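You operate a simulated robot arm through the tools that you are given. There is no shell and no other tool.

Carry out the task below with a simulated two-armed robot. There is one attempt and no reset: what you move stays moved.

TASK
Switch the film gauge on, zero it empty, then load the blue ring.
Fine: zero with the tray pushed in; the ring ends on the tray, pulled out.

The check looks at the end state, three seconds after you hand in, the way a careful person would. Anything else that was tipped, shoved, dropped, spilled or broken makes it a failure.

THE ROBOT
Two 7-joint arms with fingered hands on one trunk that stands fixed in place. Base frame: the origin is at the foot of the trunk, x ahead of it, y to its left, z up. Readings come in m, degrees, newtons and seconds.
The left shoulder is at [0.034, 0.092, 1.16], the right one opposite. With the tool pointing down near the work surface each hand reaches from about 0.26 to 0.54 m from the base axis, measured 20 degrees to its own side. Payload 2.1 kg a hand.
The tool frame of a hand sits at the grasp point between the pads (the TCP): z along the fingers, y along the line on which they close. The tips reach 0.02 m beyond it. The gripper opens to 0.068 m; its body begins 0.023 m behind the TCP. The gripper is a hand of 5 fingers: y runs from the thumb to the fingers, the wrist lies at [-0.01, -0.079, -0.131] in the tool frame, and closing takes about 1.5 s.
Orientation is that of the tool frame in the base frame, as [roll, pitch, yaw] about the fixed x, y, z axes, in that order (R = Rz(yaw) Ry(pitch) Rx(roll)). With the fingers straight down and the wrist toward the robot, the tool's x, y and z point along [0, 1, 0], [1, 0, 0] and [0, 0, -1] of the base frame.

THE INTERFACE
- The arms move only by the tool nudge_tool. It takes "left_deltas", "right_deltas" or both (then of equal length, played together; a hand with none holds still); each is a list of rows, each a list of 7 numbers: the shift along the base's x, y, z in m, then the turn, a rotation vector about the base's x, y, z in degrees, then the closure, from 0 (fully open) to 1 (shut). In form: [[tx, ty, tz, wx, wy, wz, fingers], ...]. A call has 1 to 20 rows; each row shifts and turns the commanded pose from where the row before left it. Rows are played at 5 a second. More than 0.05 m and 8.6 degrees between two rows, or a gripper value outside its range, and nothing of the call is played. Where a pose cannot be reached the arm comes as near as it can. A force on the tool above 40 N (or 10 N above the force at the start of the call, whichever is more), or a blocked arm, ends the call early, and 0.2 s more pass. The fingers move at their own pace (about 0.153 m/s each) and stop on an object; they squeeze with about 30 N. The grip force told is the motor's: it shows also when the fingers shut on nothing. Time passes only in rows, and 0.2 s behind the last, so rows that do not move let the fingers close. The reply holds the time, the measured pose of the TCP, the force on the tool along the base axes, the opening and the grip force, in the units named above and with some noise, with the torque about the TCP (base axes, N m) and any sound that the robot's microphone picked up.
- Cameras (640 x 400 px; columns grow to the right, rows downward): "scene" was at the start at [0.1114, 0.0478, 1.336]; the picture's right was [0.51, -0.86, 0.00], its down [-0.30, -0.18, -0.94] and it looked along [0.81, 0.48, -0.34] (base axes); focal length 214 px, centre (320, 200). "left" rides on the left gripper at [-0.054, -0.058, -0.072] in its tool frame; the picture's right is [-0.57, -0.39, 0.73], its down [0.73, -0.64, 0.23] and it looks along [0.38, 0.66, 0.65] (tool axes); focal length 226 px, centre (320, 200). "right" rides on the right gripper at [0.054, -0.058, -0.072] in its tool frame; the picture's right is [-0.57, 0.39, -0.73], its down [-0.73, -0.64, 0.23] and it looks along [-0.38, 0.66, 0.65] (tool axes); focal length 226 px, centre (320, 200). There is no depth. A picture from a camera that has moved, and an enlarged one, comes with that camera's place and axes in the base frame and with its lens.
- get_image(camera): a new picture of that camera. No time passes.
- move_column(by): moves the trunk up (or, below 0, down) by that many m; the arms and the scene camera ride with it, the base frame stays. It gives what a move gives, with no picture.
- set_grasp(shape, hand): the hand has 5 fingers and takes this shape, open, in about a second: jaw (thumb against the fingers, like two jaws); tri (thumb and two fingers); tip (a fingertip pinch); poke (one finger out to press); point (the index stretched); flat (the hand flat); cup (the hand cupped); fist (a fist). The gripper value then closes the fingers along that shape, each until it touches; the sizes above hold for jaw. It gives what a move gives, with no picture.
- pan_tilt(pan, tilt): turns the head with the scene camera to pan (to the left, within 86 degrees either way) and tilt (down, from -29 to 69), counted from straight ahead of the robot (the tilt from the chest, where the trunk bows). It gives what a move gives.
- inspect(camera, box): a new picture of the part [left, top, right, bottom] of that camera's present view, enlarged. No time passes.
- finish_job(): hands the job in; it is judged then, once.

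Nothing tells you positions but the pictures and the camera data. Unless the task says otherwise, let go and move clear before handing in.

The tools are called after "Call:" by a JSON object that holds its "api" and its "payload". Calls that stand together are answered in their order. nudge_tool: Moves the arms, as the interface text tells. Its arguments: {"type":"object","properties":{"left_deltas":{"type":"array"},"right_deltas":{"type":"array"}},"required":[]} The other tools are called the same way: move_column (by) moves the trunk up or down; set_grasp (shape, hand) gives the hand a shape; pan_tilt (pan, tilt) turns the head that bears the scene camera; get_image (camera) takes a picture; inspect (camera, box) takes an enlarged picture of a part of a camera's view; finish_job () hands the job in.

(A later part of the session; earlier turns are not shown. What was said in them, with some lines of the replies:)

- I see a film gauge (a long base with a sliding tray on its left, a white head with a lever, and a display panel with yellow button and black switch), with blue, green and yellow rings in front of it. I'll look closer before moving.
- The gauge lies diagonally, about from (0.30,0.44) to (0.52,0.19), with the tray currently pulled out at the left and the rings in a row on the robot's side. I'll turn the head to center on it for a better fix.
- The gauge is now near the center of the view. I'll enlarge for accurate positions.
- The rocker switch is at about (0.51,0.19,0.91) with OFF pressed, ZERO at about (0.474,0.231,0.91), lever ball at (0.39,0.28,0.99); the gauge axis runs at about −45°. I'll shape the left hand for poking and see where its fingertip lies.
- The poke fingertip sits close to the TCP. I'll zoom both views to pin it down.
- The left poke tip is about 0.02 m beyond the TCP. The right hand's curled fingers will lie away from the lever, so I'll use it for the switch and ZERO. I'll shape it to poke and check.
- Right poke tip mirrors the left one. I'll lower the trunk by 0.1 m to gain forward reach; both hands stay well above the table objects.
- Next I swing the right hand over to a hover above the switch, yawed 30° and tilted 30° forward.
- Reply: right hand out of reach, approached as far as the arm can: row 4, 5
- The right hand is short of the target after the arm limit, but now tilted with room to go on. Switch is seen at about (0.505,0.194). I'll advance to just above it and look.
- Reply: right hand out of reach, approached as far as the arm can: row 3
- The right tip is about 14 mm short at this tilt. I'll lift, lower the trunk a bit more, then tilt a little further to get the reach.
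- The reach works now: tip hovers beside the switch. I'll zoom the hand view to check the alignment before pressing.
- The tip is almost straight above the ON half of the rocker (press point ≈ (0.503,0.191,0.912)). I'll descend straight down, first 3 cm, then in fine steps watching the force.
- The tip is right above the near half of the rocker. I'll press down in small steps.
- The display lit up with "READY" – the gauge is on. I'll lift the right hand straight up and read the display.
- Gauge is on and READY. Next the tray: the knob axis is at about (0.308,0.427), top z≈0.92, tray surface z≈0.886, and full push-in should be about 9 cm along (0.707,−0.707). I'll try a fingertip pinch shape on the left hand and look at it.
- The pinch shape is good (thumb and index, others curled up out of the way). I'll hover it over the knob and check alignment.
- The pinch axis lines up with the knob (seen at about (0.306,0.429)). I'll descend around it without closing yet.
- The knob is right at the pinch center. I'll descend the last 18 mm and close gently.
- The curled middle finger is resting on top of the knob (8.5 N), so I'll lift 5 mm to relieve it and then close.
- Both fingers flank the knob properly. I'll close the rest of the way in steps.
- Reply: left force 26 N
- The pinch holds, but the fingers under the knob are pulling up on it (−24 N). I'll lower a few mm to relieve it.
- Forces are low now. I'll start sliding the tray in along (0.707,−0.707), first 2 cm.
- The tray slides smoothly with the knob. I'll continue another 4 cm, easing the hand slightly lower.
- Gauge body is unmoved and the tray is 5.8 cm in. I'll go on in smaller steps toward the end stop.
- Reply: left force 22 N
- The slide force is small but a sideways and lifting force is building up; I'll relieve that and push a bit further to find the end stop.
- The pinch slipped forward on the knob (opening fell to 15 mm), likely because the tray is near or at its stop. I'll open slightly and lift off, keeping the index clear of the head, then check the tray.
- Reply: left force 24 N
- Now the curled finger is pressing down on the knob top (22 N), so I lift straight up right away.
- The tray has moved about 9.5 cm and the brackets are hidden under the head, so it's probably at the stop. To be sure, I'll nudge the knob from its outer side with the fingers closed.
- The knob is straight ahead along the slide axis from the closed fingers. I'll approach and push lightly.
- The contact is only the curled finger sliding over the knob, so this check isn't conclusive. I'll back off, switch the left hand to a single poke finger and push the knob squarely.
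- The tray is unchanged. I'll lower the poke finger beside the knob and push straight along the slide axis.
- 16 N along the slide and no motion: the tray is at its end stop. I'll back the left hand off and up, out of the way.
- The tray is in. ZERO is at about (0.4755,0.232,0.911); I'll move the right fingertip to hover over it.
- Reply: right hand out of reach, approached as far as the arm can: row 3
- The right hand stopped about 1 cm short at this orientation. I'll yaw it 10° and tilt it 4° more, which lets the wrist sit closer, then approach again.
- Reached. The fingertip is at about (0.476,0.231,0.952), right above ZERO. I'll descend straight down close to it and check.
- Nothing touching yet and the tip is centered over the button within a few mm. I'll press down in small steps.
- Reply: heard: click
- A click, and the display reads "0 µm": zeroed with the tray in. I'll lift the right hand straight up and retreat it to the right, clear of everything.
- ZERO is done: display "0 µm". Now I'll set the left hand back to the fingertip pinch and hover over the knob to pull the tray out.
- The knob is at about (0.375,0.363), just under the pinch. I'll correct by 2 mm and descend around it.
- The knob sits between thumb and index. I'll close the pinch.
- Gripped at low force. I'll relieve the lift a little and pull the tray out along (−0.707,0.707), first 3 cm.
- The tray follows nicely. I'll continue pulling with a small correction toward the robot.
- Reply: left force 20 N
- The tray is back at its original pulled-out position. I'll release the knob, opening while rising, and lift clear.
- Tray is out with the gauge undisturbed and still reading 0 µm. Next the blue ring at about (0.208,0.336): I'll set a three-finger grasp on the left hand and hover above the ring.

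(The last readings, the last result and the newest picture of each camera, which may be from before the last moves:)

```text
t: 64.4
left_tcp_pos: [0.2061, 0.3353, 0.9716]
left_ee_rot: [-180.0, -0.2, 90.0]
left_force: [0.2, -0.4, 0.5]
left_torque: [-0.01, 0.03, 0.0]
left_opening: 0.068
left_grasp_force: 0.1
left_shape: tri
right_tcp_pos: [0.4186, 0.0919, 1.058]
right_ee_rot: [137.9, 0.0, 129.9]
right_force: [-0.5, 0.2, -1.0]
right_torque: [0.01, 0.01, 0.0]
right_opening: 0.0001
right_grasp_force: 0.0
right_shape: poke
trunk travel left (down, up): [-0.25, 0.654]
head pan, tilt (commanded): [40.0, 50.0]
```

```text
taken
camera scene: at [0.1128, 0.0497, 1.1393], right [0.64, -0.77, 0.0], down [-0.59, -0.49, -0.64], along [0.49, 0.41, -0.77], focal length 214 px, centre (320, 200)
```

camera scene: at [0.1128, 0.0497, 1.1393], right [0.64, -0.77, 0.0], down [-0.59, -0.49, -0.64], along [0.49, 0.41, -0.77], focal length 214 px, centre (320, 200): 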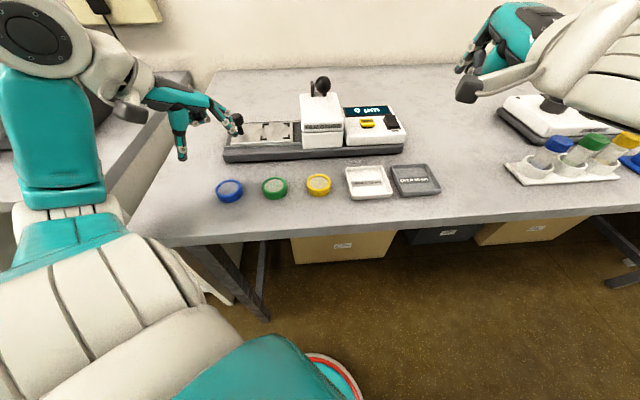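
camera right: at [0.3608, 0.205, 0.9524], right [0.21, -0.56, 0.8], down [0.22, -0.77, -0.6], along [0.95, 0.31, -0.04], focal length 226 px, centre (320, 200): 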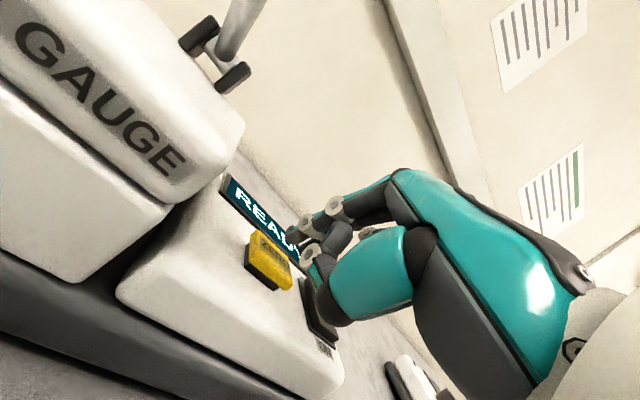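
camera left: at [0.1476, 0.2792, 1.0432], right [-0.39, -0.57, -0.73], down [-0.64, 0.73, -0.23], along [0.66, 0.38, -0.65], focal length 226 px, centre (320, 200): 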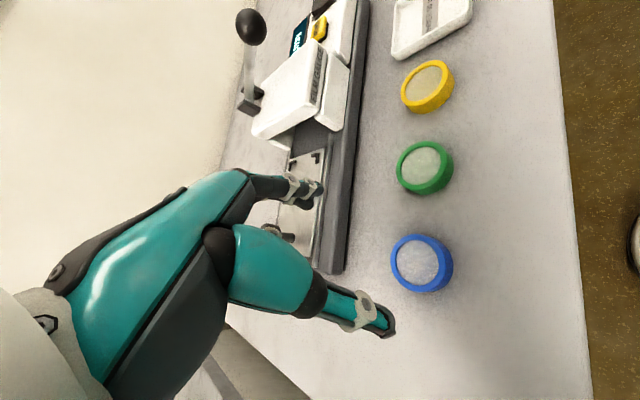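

Ring seen at about (0.202–0.208,0.336). I'll descend to 3 cm above it and refine the alignment.

Call:
{"api": "nudge_tool", "payload": {"left_deltas": [[0, 0.0005, -0.02, 0, 0, 0, 0], [0, 0, -0.02, 0, 0, 0, 0], [0, 0, -0.012, 0, 0, 0, 0], [0, 0, 0, 0, 0, 0, 0]]}}

Call:
{"api": "get_image", "payload": {"camera": "left"}}

Call:
{"api": "inspect", "payload": {"camera": "scene", "box": [150, 100, 300, 220]}}

```text
t: 65.4
left_tcp_pos: [0.2079, 0.3354, 0.9223]
left_ee_rot: [-180.0, -0.1, 90.0]
left_force: [0.4, 0.6, 0.4]
left_torque: [-0.02, 0.03, 0.0]
left_opening: 0.0682
left_grasp_force: 0.1
left_shape: tri
right_tcp_pos: [0.4198, 0.0917, 1.0576]
right_ee_rot: [138.0, 0.0, 130.0]
right_force: [-1.0, 0.4, -0.3]
right_torque: [0.0, 0.02, -0.02]
right_opening: 0.0001
right_grasp_force: 0.0
right_shape: poke
trunk travel left (down, up): [-0.25, 0.654]
head pan, tilt (commanded): [40.0, 50.0]
```

```text
taken
camera left: at [0.1497, 0.2803, 0.9939], right [-0.39, -0.57, -0.73], down [-0.64, 0.73, -0.23], along [0.66, 0.38, -0.65], focal length 226 px, centre (320, 200)
```

left: 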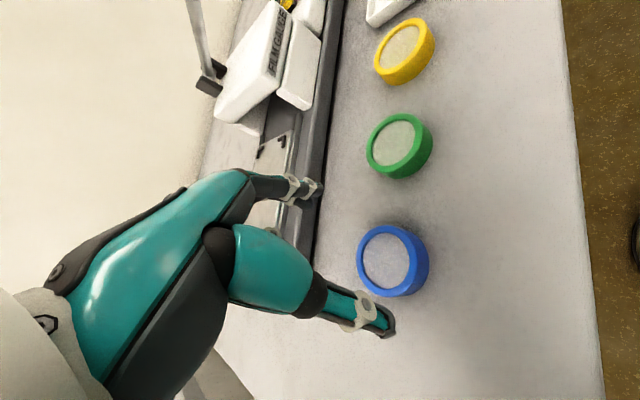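

```text
3.33 times, centred on (225, 160) of scene
camera zoom: at [0.1128, 0.0496, 1.1393], right [0.64, -0.77, 0.0], down [-0.59, -0.49, -0.64], along [0.49, 0.41, -0.77], focal length 715 px, centre (637, 333)
```

zoom: 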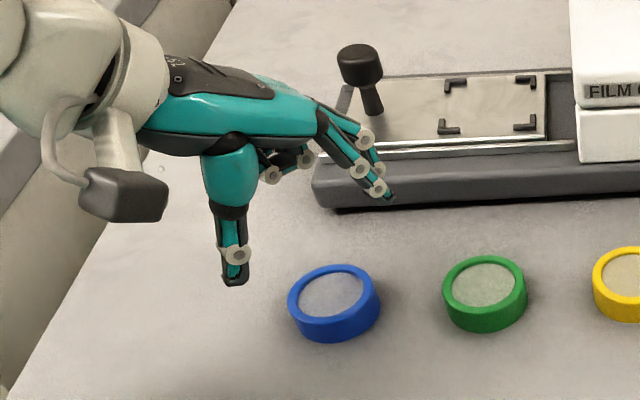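

Call:
{"api": "inspect", "payload": {"camera": "left", "box": [300, 180, 460, 340]}}

Call:
{"api": "inspect", "payload": {"camera": "scene", "box": [190, 150, 290, 220]}}

```text
2.50 times, centred on (380, 260) of left
camera zoom: at [0.1497, 0.2803, 0.9939], right [-0.39, -0.57, -0.73], down [-0.64, 0.73, -0.23], along [0.66, 0.38, -0.65], focal length 565 px, centre (170, 50)
```

zoom: 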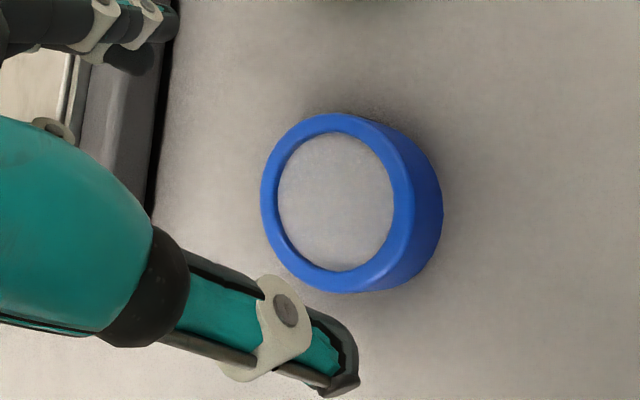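

```text
5.71 times, centred on (240, 185) of scene
camera zoom: at [0.1128, 0.0496, 1.1393], right [0.64, -0.77, 0.0], down [-0.59, -0.49, -0.64], along [0.49, 0.41, -0.77], focal length 1226 px, centre (777, 286)
```

zoom: 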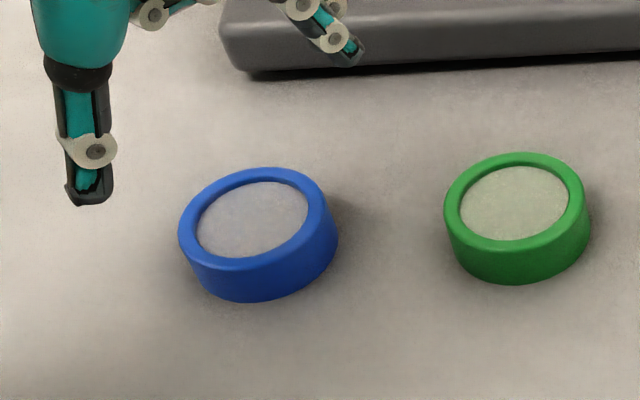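

The two views differ by ~6 mm in x, so I'll move halfway, descend until the tips are just above the ring, and re-measure.

Call:
{"api": "nudge_tool", "payload": {"left_deltas": [[-0.004, 0.0005, -0.012, 0, 0, 0, 0], [0, 0, -0.01, 0, 0, 0, 0], [0, 0, 0, 0, 0, 0, 0]]}}

Call:
{"api": "get_image", "payload": {"camera": "left"}}

Call:
{"api": "inspect", "payload": {"camera": "scene", "box": [170, 120, 290, 220]}}

```text
t: 66.2
left_tcp_pos: [0.2054, 0.3366, 0.9005]
left_ee_rot: [180.0, 0.0, 90.0]
left_force: [0.3, 0.3, -0.7]
left_torque: [-0.01, 0.0, 0.03]
left_opening: 0.0681
left_grasp_force: 0.1
left_shape: tri
right_tcp_pos: [0.4188, 0.0922, 1.0586]
right_ee_rot: [138.0, 0.0, 130.0]
right_force: [-0.1, -0.1, -0.7]
right_torque: [0.05, 0.0, 0.02]
right_opening: 0.0
right_grasp_force: 0.0
right_shape: poke
trunk travel left (down, up): [-0.25, 0.654]
head pan, tilt (commanded): [40.0, 50.0]
```

```text
taken
camera left: at [0.1465, 0.2805, 0.9718], right [-0.39, -0.57, -0.73], down [-0.64, 0.73, -0.23], along [0.66, 0.38, -0.65], focal length 226 px, centre (320, 200)
```

left: 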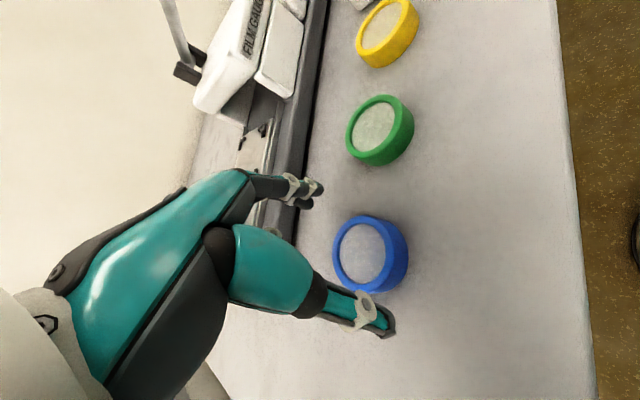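

```text
4.00 times, centred on (230, 170) of scene
camera zoom: at [0.1127, 0.0496, 1.1393], right [0.64, -0.77, 0.0], down [-0.59, -0.49, -0.64], along [0.49, 0.41, -0.77], focal length 858 px, centre (680, 320)
```

zoom: 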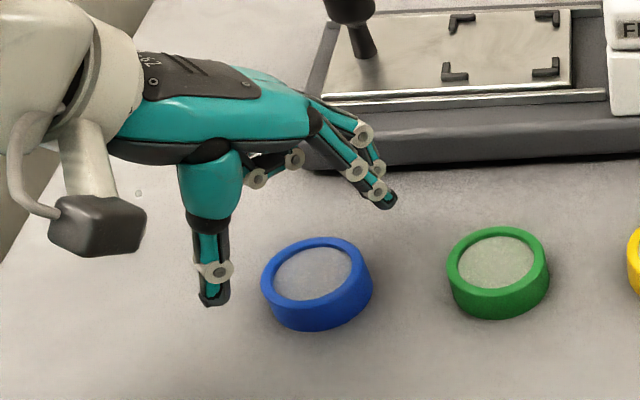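

Both views now agree within a few mm. I'll descend so the tips are ~5 mm above the table around the ring.

Call:
{"api": "nudge_tool", "payload": {"left_deltas": [[-0.0015, 0.0005, -0.01, 0, 0, 0, 0], [0, 0, -0.01, 0, 0, 0, 0], [0, 0, 0, 0, 0, 0, 0]]}}

Call:
{"api": "get_image", "payload": {"camera": "left"}}

Call:
{"api": "inspect", "payload": {"camera": "scene", "box": [170, 120, 290, 220]}}

```text
t: 67.0
left_tcp_pos: [0.2025, 0.3368, 0.88]
left_ee_rot: [180.0, -0.1, 90.0]
left_force: [-0.1, 0.0, 0.1]
left_torque: [0.02, 0.01, 0.02]
left_opening: 0.0678
left_grasp_force: 0.1
left_shape: tri
right_tcp_pos: [0.4192, 0.0924, 1.0581]
right_ee_rot: [138.0, 0.0, 130.1]
right_force: [-0.2, -0.3, -0.1]
right_torque: [0.03, -0.03, 0.02]
right_opening: 0.0001
right_grasp_force: 0.1
right_shape: poke
trunk travel left (down, up): [-0.25, 0.654]
head pan, tilt (commanded): [40.0, 50.0]
```

```text
taken
camera left: at [0.1442, 0.2811, 0.9515], right [-0.39, -0.57, -0.73], down [-0.64, 0.73, -0.23], along [0.66, 0.38, -0.65], focal length 226 px, centre (320, 200)
```

left: 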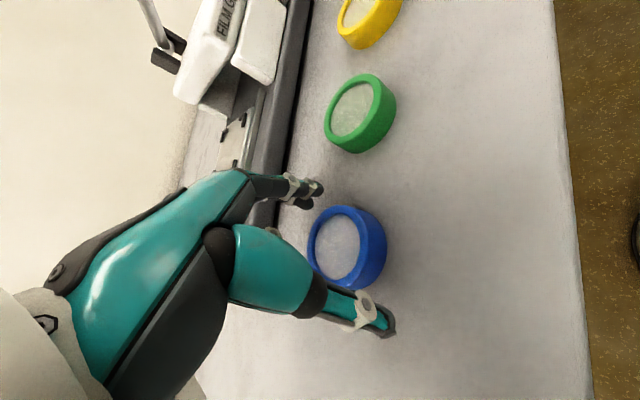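

```text
4.00 times, centred on (230, 170) of scene
camera zoom: at [0.1127, 0.0496, 1.1393], right [0.64, -0.77, 0.0], down [-0.59, -0.49, -0.64], along [0.49, 0.41, -0.77], focal length 858 px, centre (680, 320)
```

zoom: 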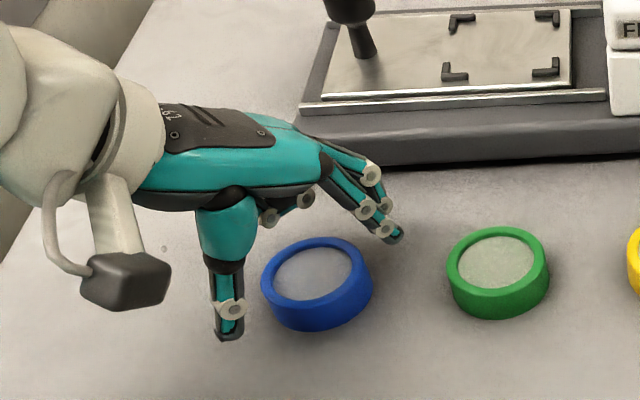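

Alignment is good. I'll close slowly onto the ring.

Call:
{"api": "nudge_tool", "payload": {"left_deltas": [[-0.001, 0, 0, 0, 0, 0, 0.1], [0, 0, 0, 0, 0, 0, 0.2], [0, 0, 0, 0, 0, 0, 0.25], [0, 0, 0, 0, 0, 0, 0.3], [0, 0, 0, 0, 0, 0, 0.3]]}}

Call:
{"api": "get_image", "payload": {"camera": "left"}}

Call:
{"api": "inspect", "payload": {"camera": "scene", "box": [170, 120, 290, 220]}}

```text
t: 68.2
left_tcp_pos: [0.202, 0.3375, 0.8806]
left_ee_rot: [-179.9, -0.1, 90.0]
left_force: [1.1, -0.1, -0.1]
left_torque: [-0.01, 0.01, 0.02]
left_opening: 0.0481
left_grasp_force: 0.1
left_shape: tri
right_tcp_pos: [0.4194, 0.0892, 1.0586]
right_ee_rot: [138.0, 0.0, 129.9]
right_force: [0.6, -0.5, 0.7]
right_torque: [0.02, -0.02, 0.02]
right_opening: 0.0
right_grasp_force: 0.1
right_shape: poke
trunk travel left (down, up): [-0.25, 0.654]
head pan, tilt (commanded): [40.0, 50.0]
```

```text
taken
camera left: at [0.1428, 0.282, 0.9516], right [-0.39, -0.57, -0.73], down [-0.64, 0.73, -0.23], along [0.66, 0.38, -0.65], focal length 226 px, centre (320, 200)
```

left: 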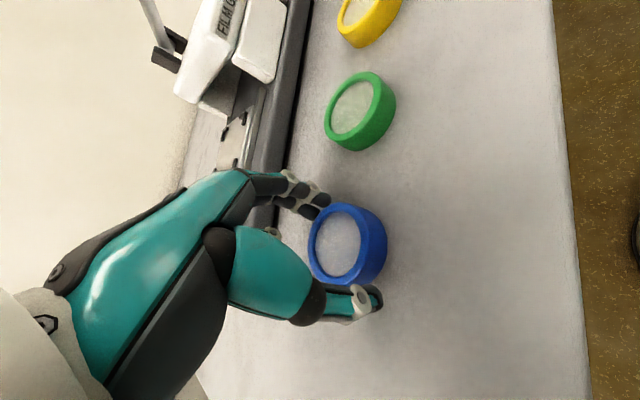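

```text
4.00 times, centred on (230, 170) of scene
camera zoom: at [0.1128, 0.0496, 1.1393], right [0.64, -0.77, 0.0], down [-0.59, -0.49, -0.64], along [0.49, 0.41, -0.77], focal length 858 px, centre (680, 320)
```

zoom: 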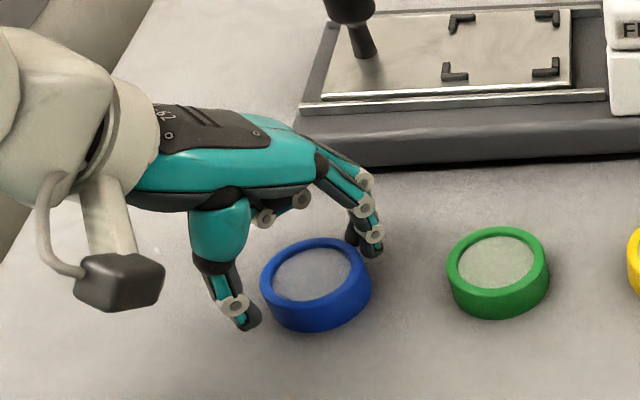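

Call:
{"api": "nudge_tool", "payload": {"left_deltas": [[0, 0, 0, 0, 0, 0, 0.36], [0, 0, 0, 0, 0, 0, 0.42], [0, 0, 0, 0, 0, 0, 0.48], [0, 0, 0, 0, 0, 0, 0.5], [0, 0, 0, 0, 0, 0, 0.5]]}}

Call:
{"api": "get_image", "payload": {"camera": "left"}}

Call:
{"api": "inspect", "payload": {"camera": "scene", "box": [170, 120, 290, 220]}}

```text
t: 69.4
left_tcp_pos: [0.2015, 0.3377, 0.8811]
left_ee_rot: [179.9, -0.1, 90.0]
left_force: [-0.3, 0.7, 0.3]
left_torque: [0.02, -0.01, -0.02]
left_opening: 0.0353
left_grasp_force: 30.7
left_shape: tri
right_tcp_pos: [0.4184, 0.0906, 1.0588]
right_ee_rot: [138.0, 0.0, 129.9]
right_force: [0.6, -0.6, 0.4]
right_torque: [-0.01, 0.02, 0.0]
right_opening: 0.0
right_grasp_force: 0.0
right_shape: poke
trunk travel left (down, up): [-0.25, 0.654]
head pan, tilt (commanded): [40.0, 50.0]
```

```text
taken
camera left: at [0.1428, 0.282, 0.9516], right [-0.39, -0.57, -0.73], down [-0.64, 0.73, -0.23], along [0.66, 0.38, -0.65], focal length 226 px, centre (320, 200)
```

left: 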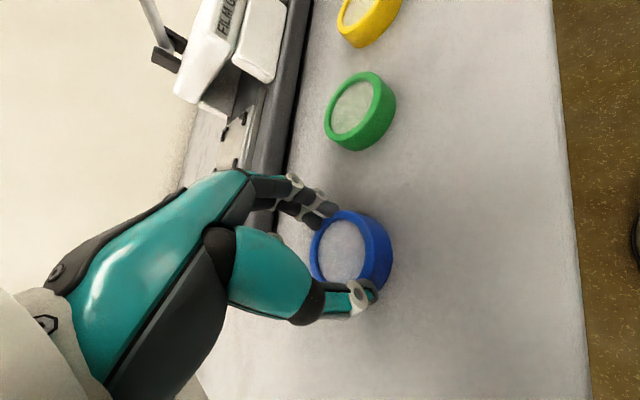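

```text
4.00 times, centred on (230, 170) of scene
camera zoom: at [0.1128, 0.0496, 1.1393], right [0.64, -0.77, 0.0], down [-0.59, -0.49, -0.64], along [0.49, 0.41, -0.77], focal length 858 px, centre (680, 320)
```

zoom: 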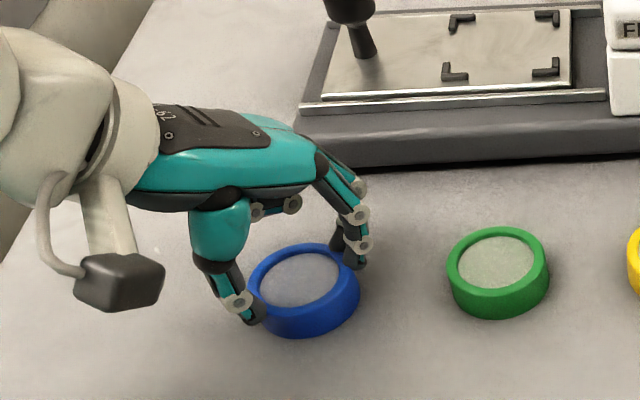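

Gripped firmly and the ring stayed flat. I'll lift it slowly and check it hangs level.

Call:
{"api": "nudge_tool", "payload": {"left_deltas": [[0, 0, 0.005, 0, 0, 0, 0.52], [0, 0, 0.01, 0, 0, 0, 0.52], [0, 0, 0.02, 0, 0, 0, 0.52], [0, 0, 0.02, 0, 0, 0, 0.52], [0, 0, 0, 0, 0, 0, 0.52]]}}

Call:
{"api": "get_image", "payload": {"camera": "left"}}

Call:
{"api": "inspect", "payload": {"camera": "scene", "box": [150, 80, 310, 220]}}

```text
t: 70.6
left_tcp_pos: [0.2034, 0.3375, 0.9357]
left_ee_rot: [180.0, -0.1, 90.0]
left_force: [-0.2, -0.4, 0.3]
left_torque: [0.04, 0.03, -0.04]
left_opening: 0.0348
left_grasp_force: 29.8
left_shape: tri
right_tcp_pos: [0.4198, 0.0903, 1.0579]
right_ee_rot: [138.1, 0.0, 130.0]
right_force: [-0.1, -0.6, 0.0]
right_torque: [0.0, -0.01, 0.01]
right_opening: 0.0
right_grasp_force: 0.0
right_shape: poke
trunk travel left (down, up): [-0.25, 0.654]
head pan, tilt (commanded): [40.0, 50.0]
```

```text
taken
camera left: at [0.1438, 0.2832, 1.0069], right [-0.39, -0.57, -0.73], down [-0.64, 0.73, -0.23], along [0.66, 0.38, -0.65], focal length 226 px, centre (320, 200)
```

left: 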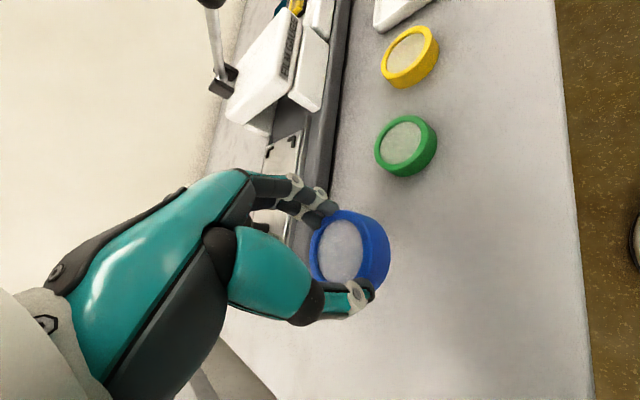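

```text
2.86 times, centred on (230, 150) of scene
camera zoom: at [0.1128, 0.0496, 1.1393], right [0.64, -0.77, 0.0], down [-0.59, -0.49, -0.64], along [0.49, 0.41, -0.77], focal length 613 px, centre (577, 343)
```

zoom: 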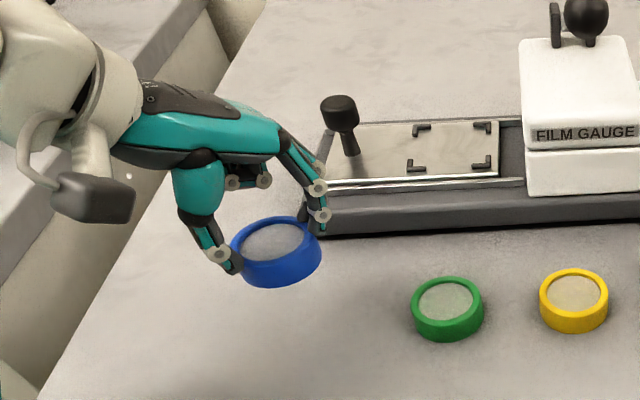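

The ring is lifted and nearly level. I'll zoom in on the ring and on the tray brackets to plan the placement.

Call:
{"api": "inspect", "payload": {"camera": "scene", "box": [225, 105, 325, 165]}}

Call:
{"api": "inspect", "payload": {"camera": "scene", "box": [190, 130, 260, 190]}}

Call:
{"api": "inspect", "payload": {"camera": "left", "box": [280, 180, 420, 320]}}

```text
6.40 times, centred on (275, 135) of scene
camera zoom: at [0.1128, 0.0496, 1.1393], right [0.64, -0.77, 0.0], down [-0.59, -0.49, -0.64], along [0.49, 0.41, -0.77], focal length 1373 px, centre (608, 616)
```

zoom: 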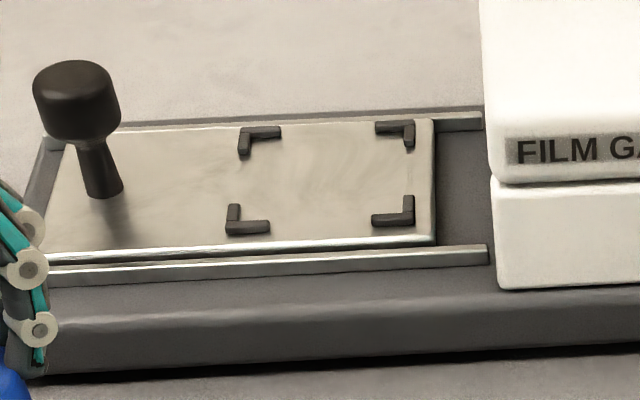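

```text
6.67 times, centred on (225, 160) of scene
camera zoom: at [0.1128, 0.0496, 1.1393], right [0.64, -0.77, 0.0], down [-0.59, -0.49, -0.64], along [0.49, 0.41, -0.77], focal length 1430 px, centre (953, 467)
```

zoom: 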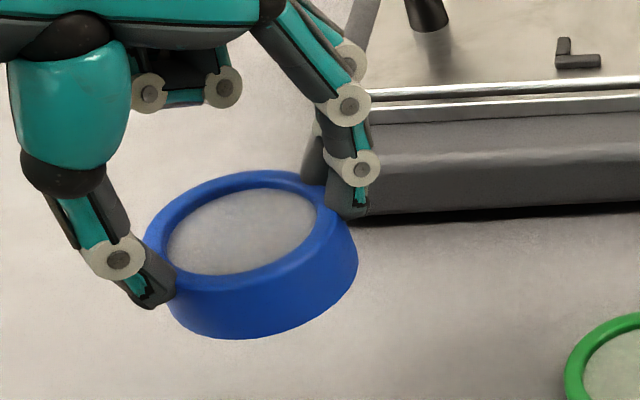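

```text
2.86 times, centred on (350, 250) of left
camera zoom: at [0.1438, 0.2832, 1.0069], right [-0.39, -0.57, -0.73], down [-0.64, 0.73, -0.23], along [0.66, 0.38, -0.65], focal length 646 px, centre (234, 57)
```

zoom: 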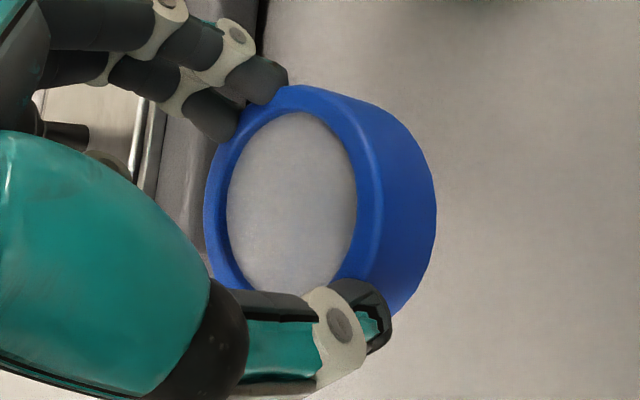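

The ring is level, tray bracket center is at about (0.360,0.379), and its outer square is ~6 cm, so the ring fits inside. I'll raise and carry it over the tray.

Call:
{"api": "nudge_tool", "payload": {"left_deltas": [[0, 0, 0.02, 0, 0, 0, 0.52], [0, 0, 0.02, 0, 0, 0, 0.52], [0.023, 0.006, 0, 0, 0, 0, 0.52], [0.023, 0.006, 0, 0, 0, 0, 0.52], [0.023, 0.006, 0, 0, 0, 0, 0.52], [0.023, 0.006, 0, 0, 0, 0, 0.52], [0.023, 0.006, 0, 0, 0, 0, 0.52], [0.023, 0.006, 0, 0, 0, 0, 0.52], [0.023, 0.006, 0, 0, 0, 0, 0.52], [0, 0, 0, 0, 0, 0, 0.52]]}}

Call:
{"api": "get_image", "payload": {"camera": "left"}}

Call:
{"api": "inspect", "payload": {"camera": "scene", "box": [200, 60, 340, 170]}}

```text
t: 72.8
left_tcp_pos: [0.3634, 0.3792, 0.9754]
left_ee_rot: [-180.0, -0.2, 89.9]
left_force: [-1.0, 0.2, 0.4]
left_torque: [-0.01, 0.0, -0.01]
left_opening: 0.0338
left_grasp_force: 29.9
left_shape: tri
right_tcp_pos: [0.42, 0.0923, 1.0589]
right_ee_rot: [138.0, 0.0, 130.1]
right_force: [-0.2, -0.2, 0.0]
right_torque: [-0.02, 0.04, -0.02]
right_opening: 0.0
right_grasp_force: 0.1
right_shape: poke
trunk travel left (down, up): [-0.25, 0.654]
head pan, tilt (commanded): [40.0, 50.0]
```

```text
taken
camera left: at [0.3043, 0.3241, 1.0468], right [-0.39, -0.57, -0.73], down [-0.64, 0.73, -0.23], along [0.66, 0.38, -0.65], focal length 226 px, centre (320, 200)
```

left: 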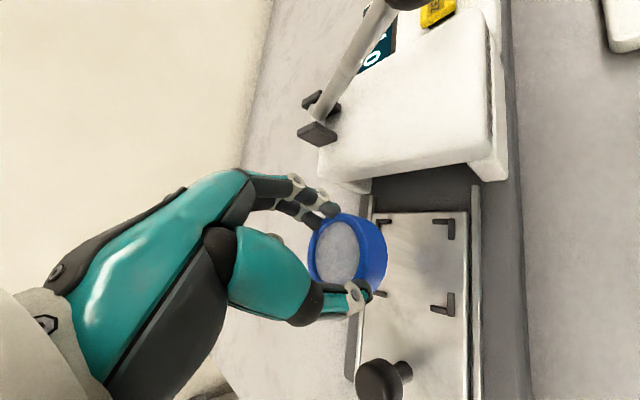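

```text
3.64 times, centred on (270, 115) of scene
camera zoom: at [0.1129, 0.0496, 1.1393], right [0.64, -0.77, 0.0], down [-0.59, -0.49, -0.64], along [0.49, 0.41, -0.77], focal length 780 px, centre (502, 509)
```

zoom: 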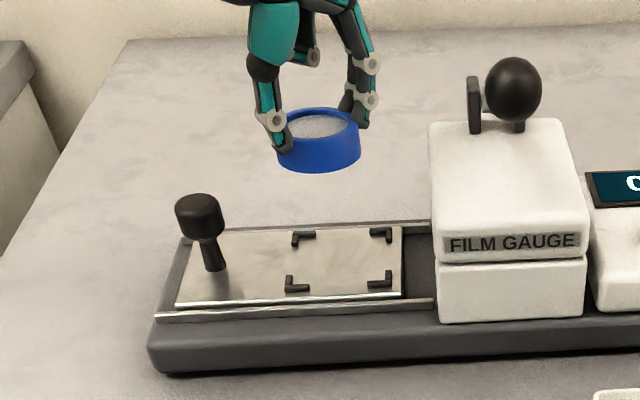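

The ring is over the brackets within a few mm. I'll lower to about 2 cm above the tray and re-check.

Call:
{"api": "nudge_tool", "payload": {"left_deltas": [[0, 0.001, -0.015, 0, 0, 0, 0.52], [0, 0, -0.015, 0, 0, 0, 0.52], [0, 0, -0.012, 0, 0, 0, 0.52], [0, 0, 0, 0, 0, 0, 0.52]]}}

Call:
{"api": "get_image", "payload": {"camera": "left"}}

Call:
{"api": "inspect", "payload": {"camera": "scene", "box": [225, 85, 325, 155]}}

```text
t: 73.8
left_tcp_pos: [0.3637, 0.3788, 0.9313]
left_ee_rot: [-180.0, -0.1, 90.1]
left_force: [0.1, 0.0, -0.8]
left_torque: [0.0, -0.01, 0.02]
left_opening: 0.0339
left_grasp_force: 30.2
left_shape: tri
right_tcp_pos: [0.4195, 0.0929, 1.0578]
right_ee_rot: [138.0, 0.0, 130.0]
right_force: [0.2, 0.0, 0.4]
right_torque: [0.0, 0.0, 0.0]
right_opening: 0.0001
right_grasp_force: 0.1
right_shape: poke
trunk travel left (down, up): [-0.25, 0.654]
head pan, tilt (commanded): [40.0, 50.0]
```

```text
taken
camera left: at [0.3043, 0.3239, 1.003], right [-0.39, -0.57, -0.73], down [-0.64, 0.73, -0.23], along [0.66, 0.38, -0.65], focal length 226 px, centre (320, 200)
```

left: 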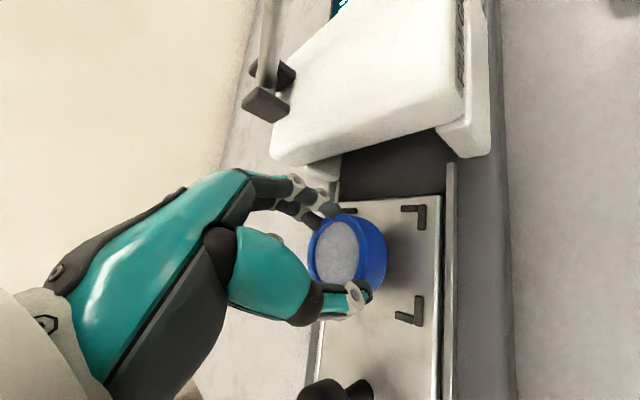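

```text
5.71 times, centred on (275, 120) of scene
camera zoom: at [0.1128, 0.0497, 1.1393], right [0.64, -0.77, 0.0], down [-0.59, -0.49, -0.64], along [0.49, 0.41, -0.77], focal length 1226 px, centre (577, 657)
```

zoom: 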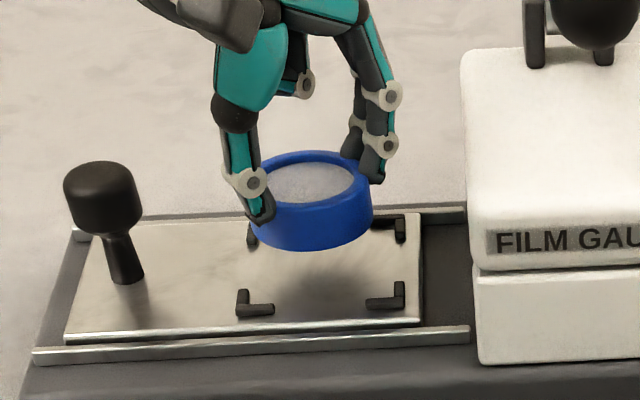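

Ring center matches bracket center within ~2 mm. I'll lower on, then ease down in small steps until contact.

Call:
{"api": "nudge_tool", "payload": {"left_deltas": [[0.001, 0.001, -0.007, 0, 0, 0, 0.52], [0, 0, -0.006, 0, 0, 0, 0.52], [0, 0, -0.002, 0, 0, 0, 0.52], [0, 0, 0, 0, 0, 0, 0.52]]}}

Call:
{"api": "inspect", "payload": {"camera": "scene", "box": [225, 85, 325, 155]}}

Call:
{"api": "get_image", "payload": {"camera": "left"}}

```text
t: 74.8
left_tcp_pos: [0.365, 0.3801, 0.9167]
left_ee_rot: [-180.0, 0.0, 89.9]
left_force: [0.4, 0.5, 0.0]
left_torque: [0.0, 0.0, 0.02]
left_opening: 0.0336
left_grasp_force: 30.2
left_shape: tri
right_tcp_pos: [0.4188, 0.0918, 1.0586]
right_ee_rot: [138.0, 0.0, 129.9]
right_force: [0.3, -0.1, 0.5]
right_torque: [-0.02, 0.01, -0.02]
right_opening: 0.0
right_grasp_force: 0.1
right_shape: poke
trunk travel left (down, up): [-0.25, 0.654]
head pan, tilt (commanded): [40.0, 50.0]
```

```text
5.71 times, centred on (275, 120) of scene
camera zoom: at [0.1128, 0.0497, 1.1393], right [0.64, -0.77, 0.0], down [-0.59, -0.49, -0.64], along [0.49, 0.41, -0.77], focal length 1226 px, centre (577, 657)
```

zoom: 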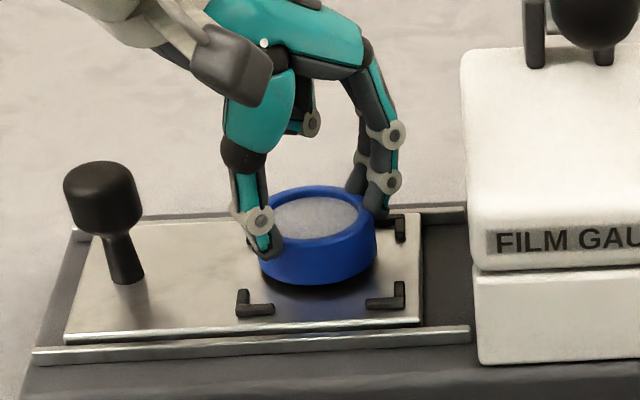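

```text
taken
camera left: at [0.3049, 0.3252, 0.9886], right [-0.39, -0.57, -0.73], down [-0.64, 0.73, -0.23], along [0.66, 0.38, -0.65], focal length 226 px, centre (320, 200)
```

left: 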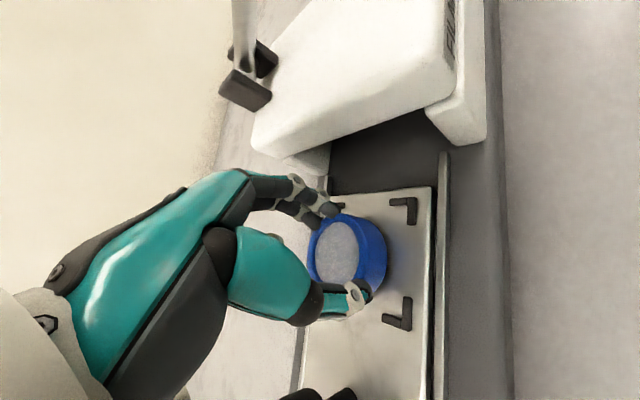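

The ring is still a few mm above the tray. I'll ease down in 1–2 mm steps until I feel contact, then judge the position.

Call:
{"api": "nudge_tool", "payload": {"left_deltas": [[0, 0, -0.002, 0, 0, 0, 0.52], [0, 0, -0.0015, 0, 0, 0, 0.52], [0, 0, 0, 0, 0, 0, 0.52]]}}

Call:
{"api": "inspect", "payload": {"camera": "scene", "box": [225, 85, 325, 155]}}

Call:
{"api": "inspect", "payload": {"camera": "left", "box": [280, 160, 440, 340]}}

```text
t: 75.6
left_tcp_pos: [0.3629, 0.3798, 0.9145]
left_ee_rot: [-180.0, -0.1, 90.0]
left_force: [-0.1, 0.0, 0.8]
left_torque: [0.03, -0.01, -0.03]
left_opening: 0.0336
left_grasp_force: 29.9
left_shape: tri
right_tcp_pos: [0.4185, 0.0915, 1.0595]
right_ee_rot: [138.0, 0.0, 130.0]
right_force: [0.2, 0.3, -0.6]
right_torque: [0.0, 0.0, -0.01]
right_opening: 0.0
right_grasp_force: 0.1
right_shape: poke
trunk travel left (down, up): [-0.25, 0.654]
head pan, tilt (commanded): [40.0, 50.0]
```

```text
5.71 times, centred on (275, 120) of scene
camera zoom: at [0.1128, 0.0496, 1.1394], right [0.64, -0.77, 0.0], down [-0.59, -0.49, -0.64], along [0.49, 0.41, -0.77], focal length 1226 px, centre (577, 657)
```

zoom: 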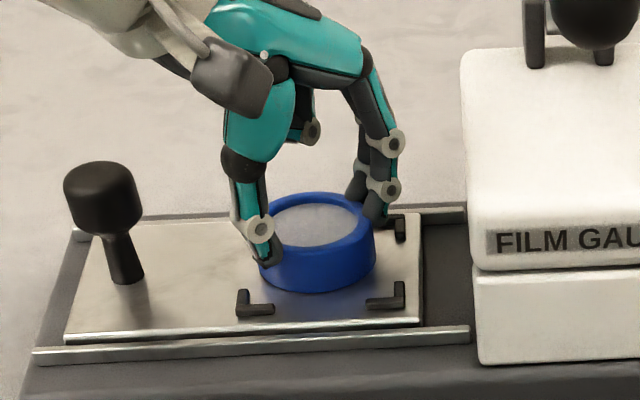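

```text
2.22 times, centred on (360, 250) of left
camera zoom: at [0.3045, 0.3256, 0.9855], right [-0.39, -0.57, -0.73], down [-0.64, 0.73, -0.23], along [0.66, 0.38, -0.65], focal length 502 px, centre (231, 89)
```

zoom: 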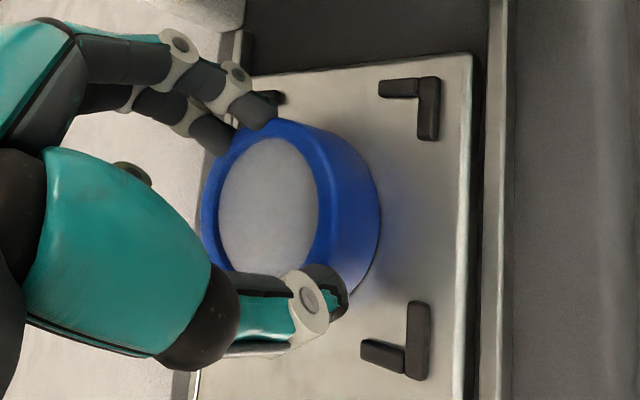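

The ring is centered within ~2 mm in both views. I'll correct slightly and keep lowering in 1 mm steps to contact.

Call:
{"api": "nudge_tool", "payload": {"left_deltas": [[0.001, -0.0015, -0.001, 0, 0, 0, 0.52], [0, 0, -0.001, 0, 0, 0, 0.52], [0, 0, 0, 0, 0, 0, 0.52]]}}

Call:
{"api": "inspect", "payload": {"camera": "scene", "box": [240, 95, 310, 145]}}

```text
t: 76.4
left_tcp_pos: [0.3638, 0.3785, 0.9127]
left_ee_rot: [179.8, -0.1, 90.0]
left_force: [1.1, 2.7, 11.7]
left_torque: [0.08, -0.06, 0.08]
left_opening: 0.0341
left_grasp_force: 29.9
left_shape: tri
right_tcp_pos: [0.4188, 0.0906, 1.0587]
right_ee_rot: [138.0, 0.1, 129.9]
right_force: [0.1, -0.8, -0.1]
right_torque: [-0.02, -0.01, 0.04]
right_opening: 0.0
right_grasp_force: 0.1
right_shape: poke
trunk travel left (down, up): [-0.25, 0.654]
head pan, tilt (commanded): [40.0, 50.0]
```

```text
8.00 times, centred on (275, 120) of scene
camera zoom: at [0.1123, 0.0494, 1.1395], right [0.64, -0.77, 0.0], down [-0.59, -0.49, -0.64], along [0.49, 0.41, -0.77], focal length 1716 px, centre (680, 840)
```

zoom: 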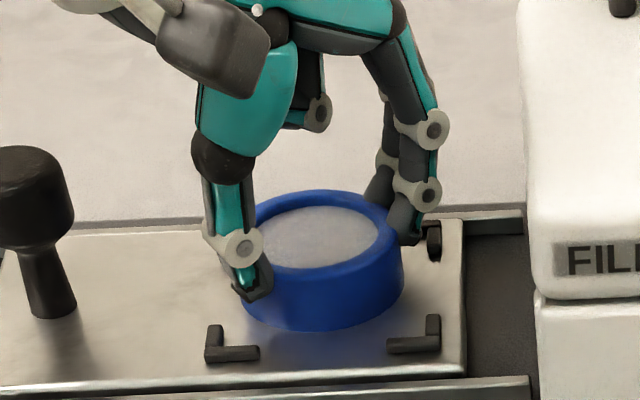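

Contact felt (≈12 N) with the ring centered between the brackets. I'll open the fingers just enough to release it.

Call:
{"api": "nudge_tool", "payload": {"left_deltas": [[0, 0, 0.0005, 0, 0, 0, 0.46], [0, 0, 0.0005, 0, 0, 0, 0.42], [0, 0, 0, 0, 0, 0, 0.38], [0, 0, 0, 0, 0, 0, 0.36], [0, 0, 0, 0, 0, 0, 0.36]]}}

Call:
{"api": "inspect", "payload": {"camera": "scene", "box": [240, 95, 310, 145]}}

Call:
{"api": "inspect", "payload": {"camera": "left", "box": [280, 160, 440, 340]}}

```text
t: 77.6
left_tcp_pos: [0.3641, 0.3801, 0.9135]
left_ee_rot: [-179.9, -0.1, 89.9]
left_force: [-0.1, 0.0, -0.4]
left_torque: [-0.01, -0.02, -0.01]
left_opening: 0.0432
left_grasp_force: 0.1
left_shape: tri
right_tcp_pos: [0.4186, 0.0916, 1.0582]
right_ee_rot: [138.0, 0.0, 130.0]
right_force: [0.5, -0.1, -0.4]
right_torque: [0.02, 0.02, -0.01]
right_opening: 0.0
right_grasp_force: 0.0
right_shape: poke
trunk travel left (down, up): [-0.25, 0.654]
head pan, tilt (commanded): [40.0, 50.0]
```

```text
8.00 times, centred on (275, 120) of scene
camera zoom: at [0.1128, 0.0496, 1.1393], right [0.64, -0.77, 0.0], down [-0.59, -0.49, -0.64], along [0.49, 0.41, -0.77], focal length 1716 px, centre (680, 840)
```

zoom: 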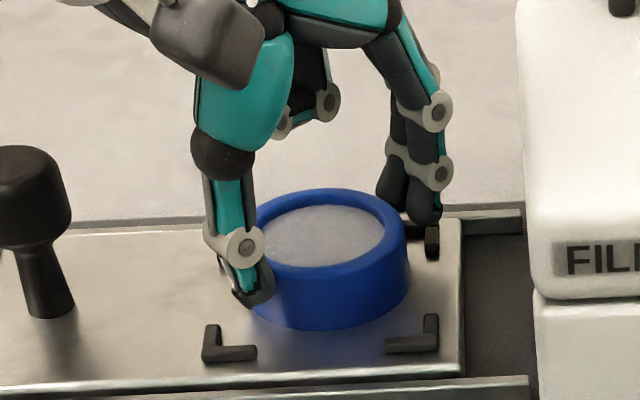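

```text
2.22 times, centred on (360, 250) of left
camera zoom: at [0.3058, 0.3245, 0.9846], right [-0.39, -0.57, -0.73], down [-0.64, 0.73, -0.23], along [0.66, 0.38, -0.65], focal length 502 px, centre (231, 89)
```

zoom: 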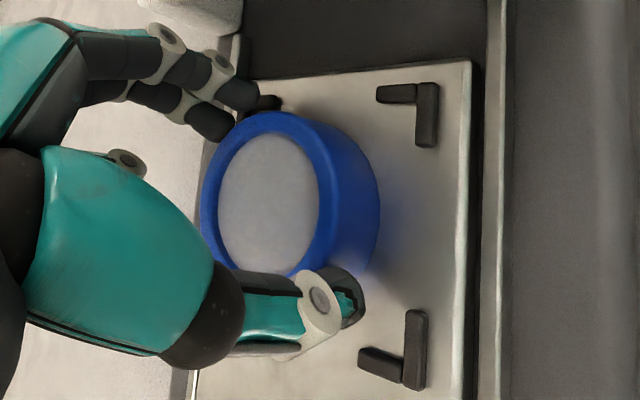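

The ring is released and sitting flat. I'll lift the hand straight up slowly.

Call:
{"api": "nudge_tool", "payload": {"left_deltas": [[0, 0, 0.004, 0, 0, 0, 0.34], [0, 0, 0.006, 0, 0, 0, 0.32], [0, 0, 0.01, 0, 0, 0, 0.3], [0, 0, 0.02, 0, 0, 0, 0.3], [0, 0, 0.03, 0, 0, 0, 0.2], [0, 0, 0, 0, 0, 0, 0.2]]}}

Call:
{"api": "inspect", "payload": {"camera": "scene", "box": [190, 60, 410, 200]}}

Call:
{"api": "get_image", "payload": {"camera": "left"}}

```text
t: 79.0
left_tcp_pos: [0.3622, 0.3796, 0.9838]
left_ee_rot: [-180.0, -0.1, 90.1]
left_force: [0.0, -0.6, 0.0]
left_torque: [0.02, 0.0, 0.0]
left_opening: 0.0542
left_grasp_force: 0.2
left_shape: tri
right_tcp_pos: [0.4187, 0.0914, 1.0582]
right_ee_rot: [138.0, 0.0, 129.9]
right_force: [0.0, -1.0, 0.2]
right_torque: [-0.01, 0.03, 0.03]
right_opening: 0.0
right_grasp_force: 0.1
right_shape: poke
trunk travel left (down, up): [-0.25, 0.654]
head pan, tilt (commanded): [40.0, 50.0]
```

```text
2.86 times, centred on (300, 130) of scene
camera zoom: at [0.1128, 0.0496, 1.1393], right [0.64, -0.77, 0.0], down [-0.59, -0.49, -0.64], along [0.49, 0.41, -0.77], focal length 613 px, centre (377, 400)
```

zoom: 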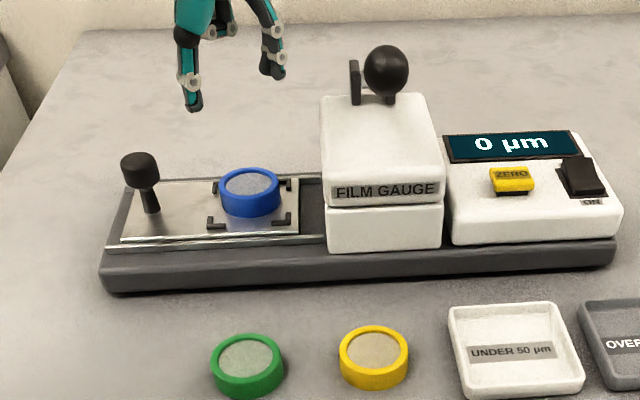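

```text
taken
camera left: at [0.3041, 0.324, 1.0555], right [-0.39, -0.56, -0.73], down [-0.64, 0.73, -0.23], along [0.66, 0.38, -0.65], focal length 226 px, centre (320, 200)
```

left: 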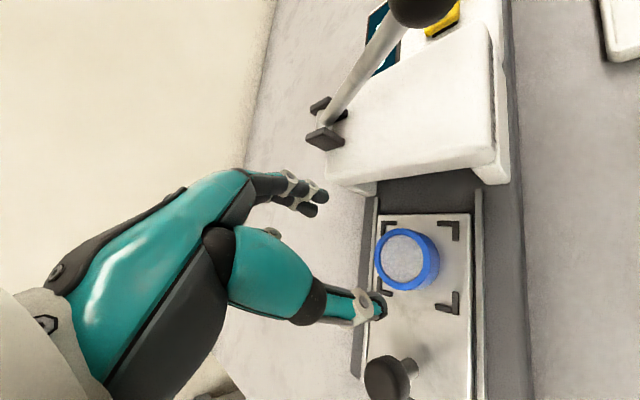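

The ring stays on the tray between the brackets. I'll zoom in to make sure it is seated flat before retreating.

Call:
{"api": "inspect", "payload": {"camera": "scene", "box": [225, 100, 325, 165]}}

Call:
{"api": "inspect", "payload": {"camera": "left", "box": [340, 190, 500, 330]}}

```text
6.15 times, centred on (275, 132) of scene
camera zoom: at [0.1128, 0.0496, 1.1393], right [0.64, -0.77, 0.0], down [-0.59, -0.49, -0.64], along [0.49, 0.41, -0.77], focal length 1320 px, centre (597, 615)
```

zoom: 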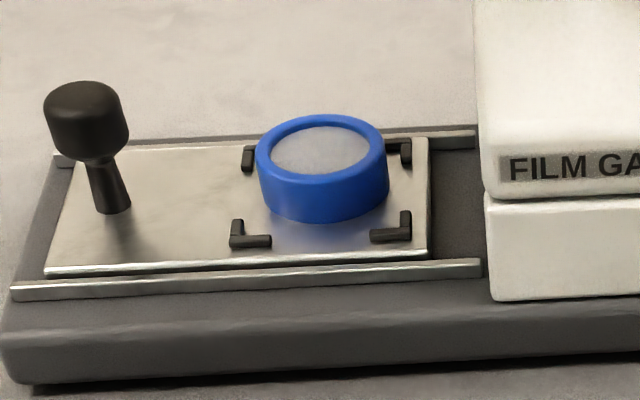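

```text
2.86 times, centred on (420, 260) of left
camera zoom: at [0.3041, 0.324, 1.0555], right [-0.39, -0.56, -0.73], down [-0.64, 0.73, -0.23], along [0.66, 0.38, -0.65], focal length 646 px, centre (34, 29)
```

zoom: 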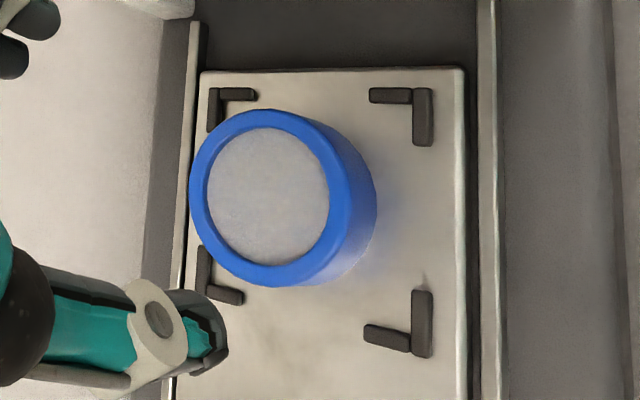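

The ring sits flat, centered within ~3 mm inside the brackets, the tray is out, and the display reads 0 µm. I'll retreat the left hand up and away, and the right hand further back too.

Call:
{"api": "nudge_tool", "payload": {"left_deltas": [[0, 0, 0.03, 0, 0, 0, 0.2], [0, 0, 0.03, 0, 0, 0, 0.2], [-0.025, -0.01, 0.01, 0, 0, 0, 0.1], [-0.03, -0.015, 0, 0, 0, 0, 0], [-0.03, -0.02, 0, 0, 0, 0, 0], [-0.03, -0.02, 0, 0, 0, 0, 0], [0, 0, 0, 0, 0, 0, 0]], "right_deltas": [[0, 0, 0.02, 0, 0, 0, 0], [-0.02, -0.02, 0.01, 0, 0, 0, 0], [-0.02, -0.02, 0, 0, 0, 0, 0], [-0.02, -0.02, 0, 0, 0, 0, 0], [-0.02, -0.02, 0, 0, 0, 0, 0], [0, 0, 0, 0, 0, 0, 0], [0, 0, 0, 0, 0, 0, 0]]}}

Call:
{"api": "get_image", "payload": {"camera": "scene"}}

Call:
{"api": "inspect", "payload": {"camera": "scene", "box": [190, 60, 450, 220]}}

```text
t: 80.6
left_tcp_pos: [0.2493, 0.313, 1.0544]
left_ee_rot: [180.0, 0.0, 90.0]
left_force: [0.0, 0.6, -0.1]
left_torque: [0.0, -0.02, 0.0]
left_opening: 0.068
left_grasp_force: 0.1
left_shape: tri
right_tcp_pos: [0.3381, 0.0141, 1.0846]
right_ee_rot: [138.0, 0.1, 129.9]
right_force: [0.3, 1.1, 0.2]
right_torque: [-0.01, -0.01, -0.01]
right_opening: 0.0
right_grasp_force: 0.2
right_shape: poke
trunk travel left (down, up): [-0.25, 0.654]
head pan, tilt (commanded): [40.0, 50.0]
```

```text
taken
camera scene: at [0.1128, 0.0496, 1.1393], right [0.64, -0.77, 0.0], down [-0.59, -0.49, -0.64], along [0.49, 0.41, -0.77], focal length 214 px, centre (320, 200)
```

scene: 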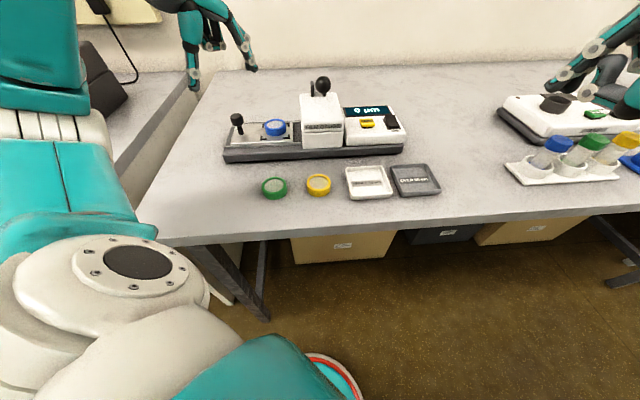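

```text
2.46 times, centred on (320, 140) of scene
camera zoom: at [0.1128, 0.0496, 1.1393], right [0.64, -0.77, 0.0], down [-0.59, -0.49, -0.64], along [0.49, 0.41, -0.77], focal length 528 px, centre (320, 348)
```

zoom: 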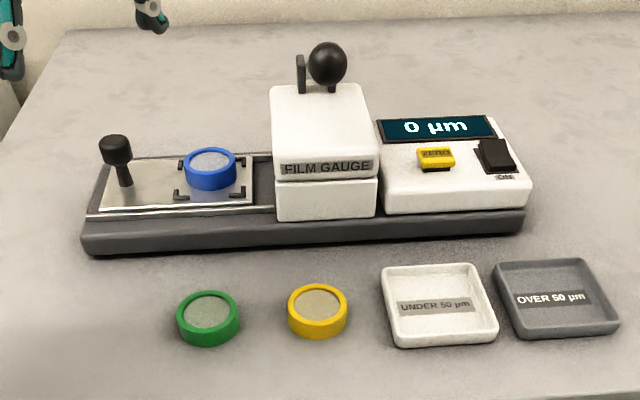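

The gauge is on and reads 0 µm, the tray is out with the blue ring on it, and nothing else has moved. Both hands are clear, so I'm handing in.

Call:
{"api": "finish_job", "payload": {}}

```text
The job is handed in.
```

The job is handed in. The film gauge is on, it was zeroed empty, and the blue ring is on the tray.

- **Power:** I pressed the rocker to ON and the display came up with "READY".
- **Zero:** I pushed the empty tray in until it hit its end stop, then pressed ZERO. It clicked and the display changed to "0 µm", which it still showed at the end.
- **Ring:** I pulled the tray back out to where it started (about 1 mm further). The blue ring sits flat on it, about 3 mm off the centre of the corner brackets.
- **Surroundings:** In the last picture the gauge body, the green and yellow rings and the two sorting trays are where they were. Both hands are open and clear.

I never touched the lever on top of the gauge head, because zeroing worked without it.
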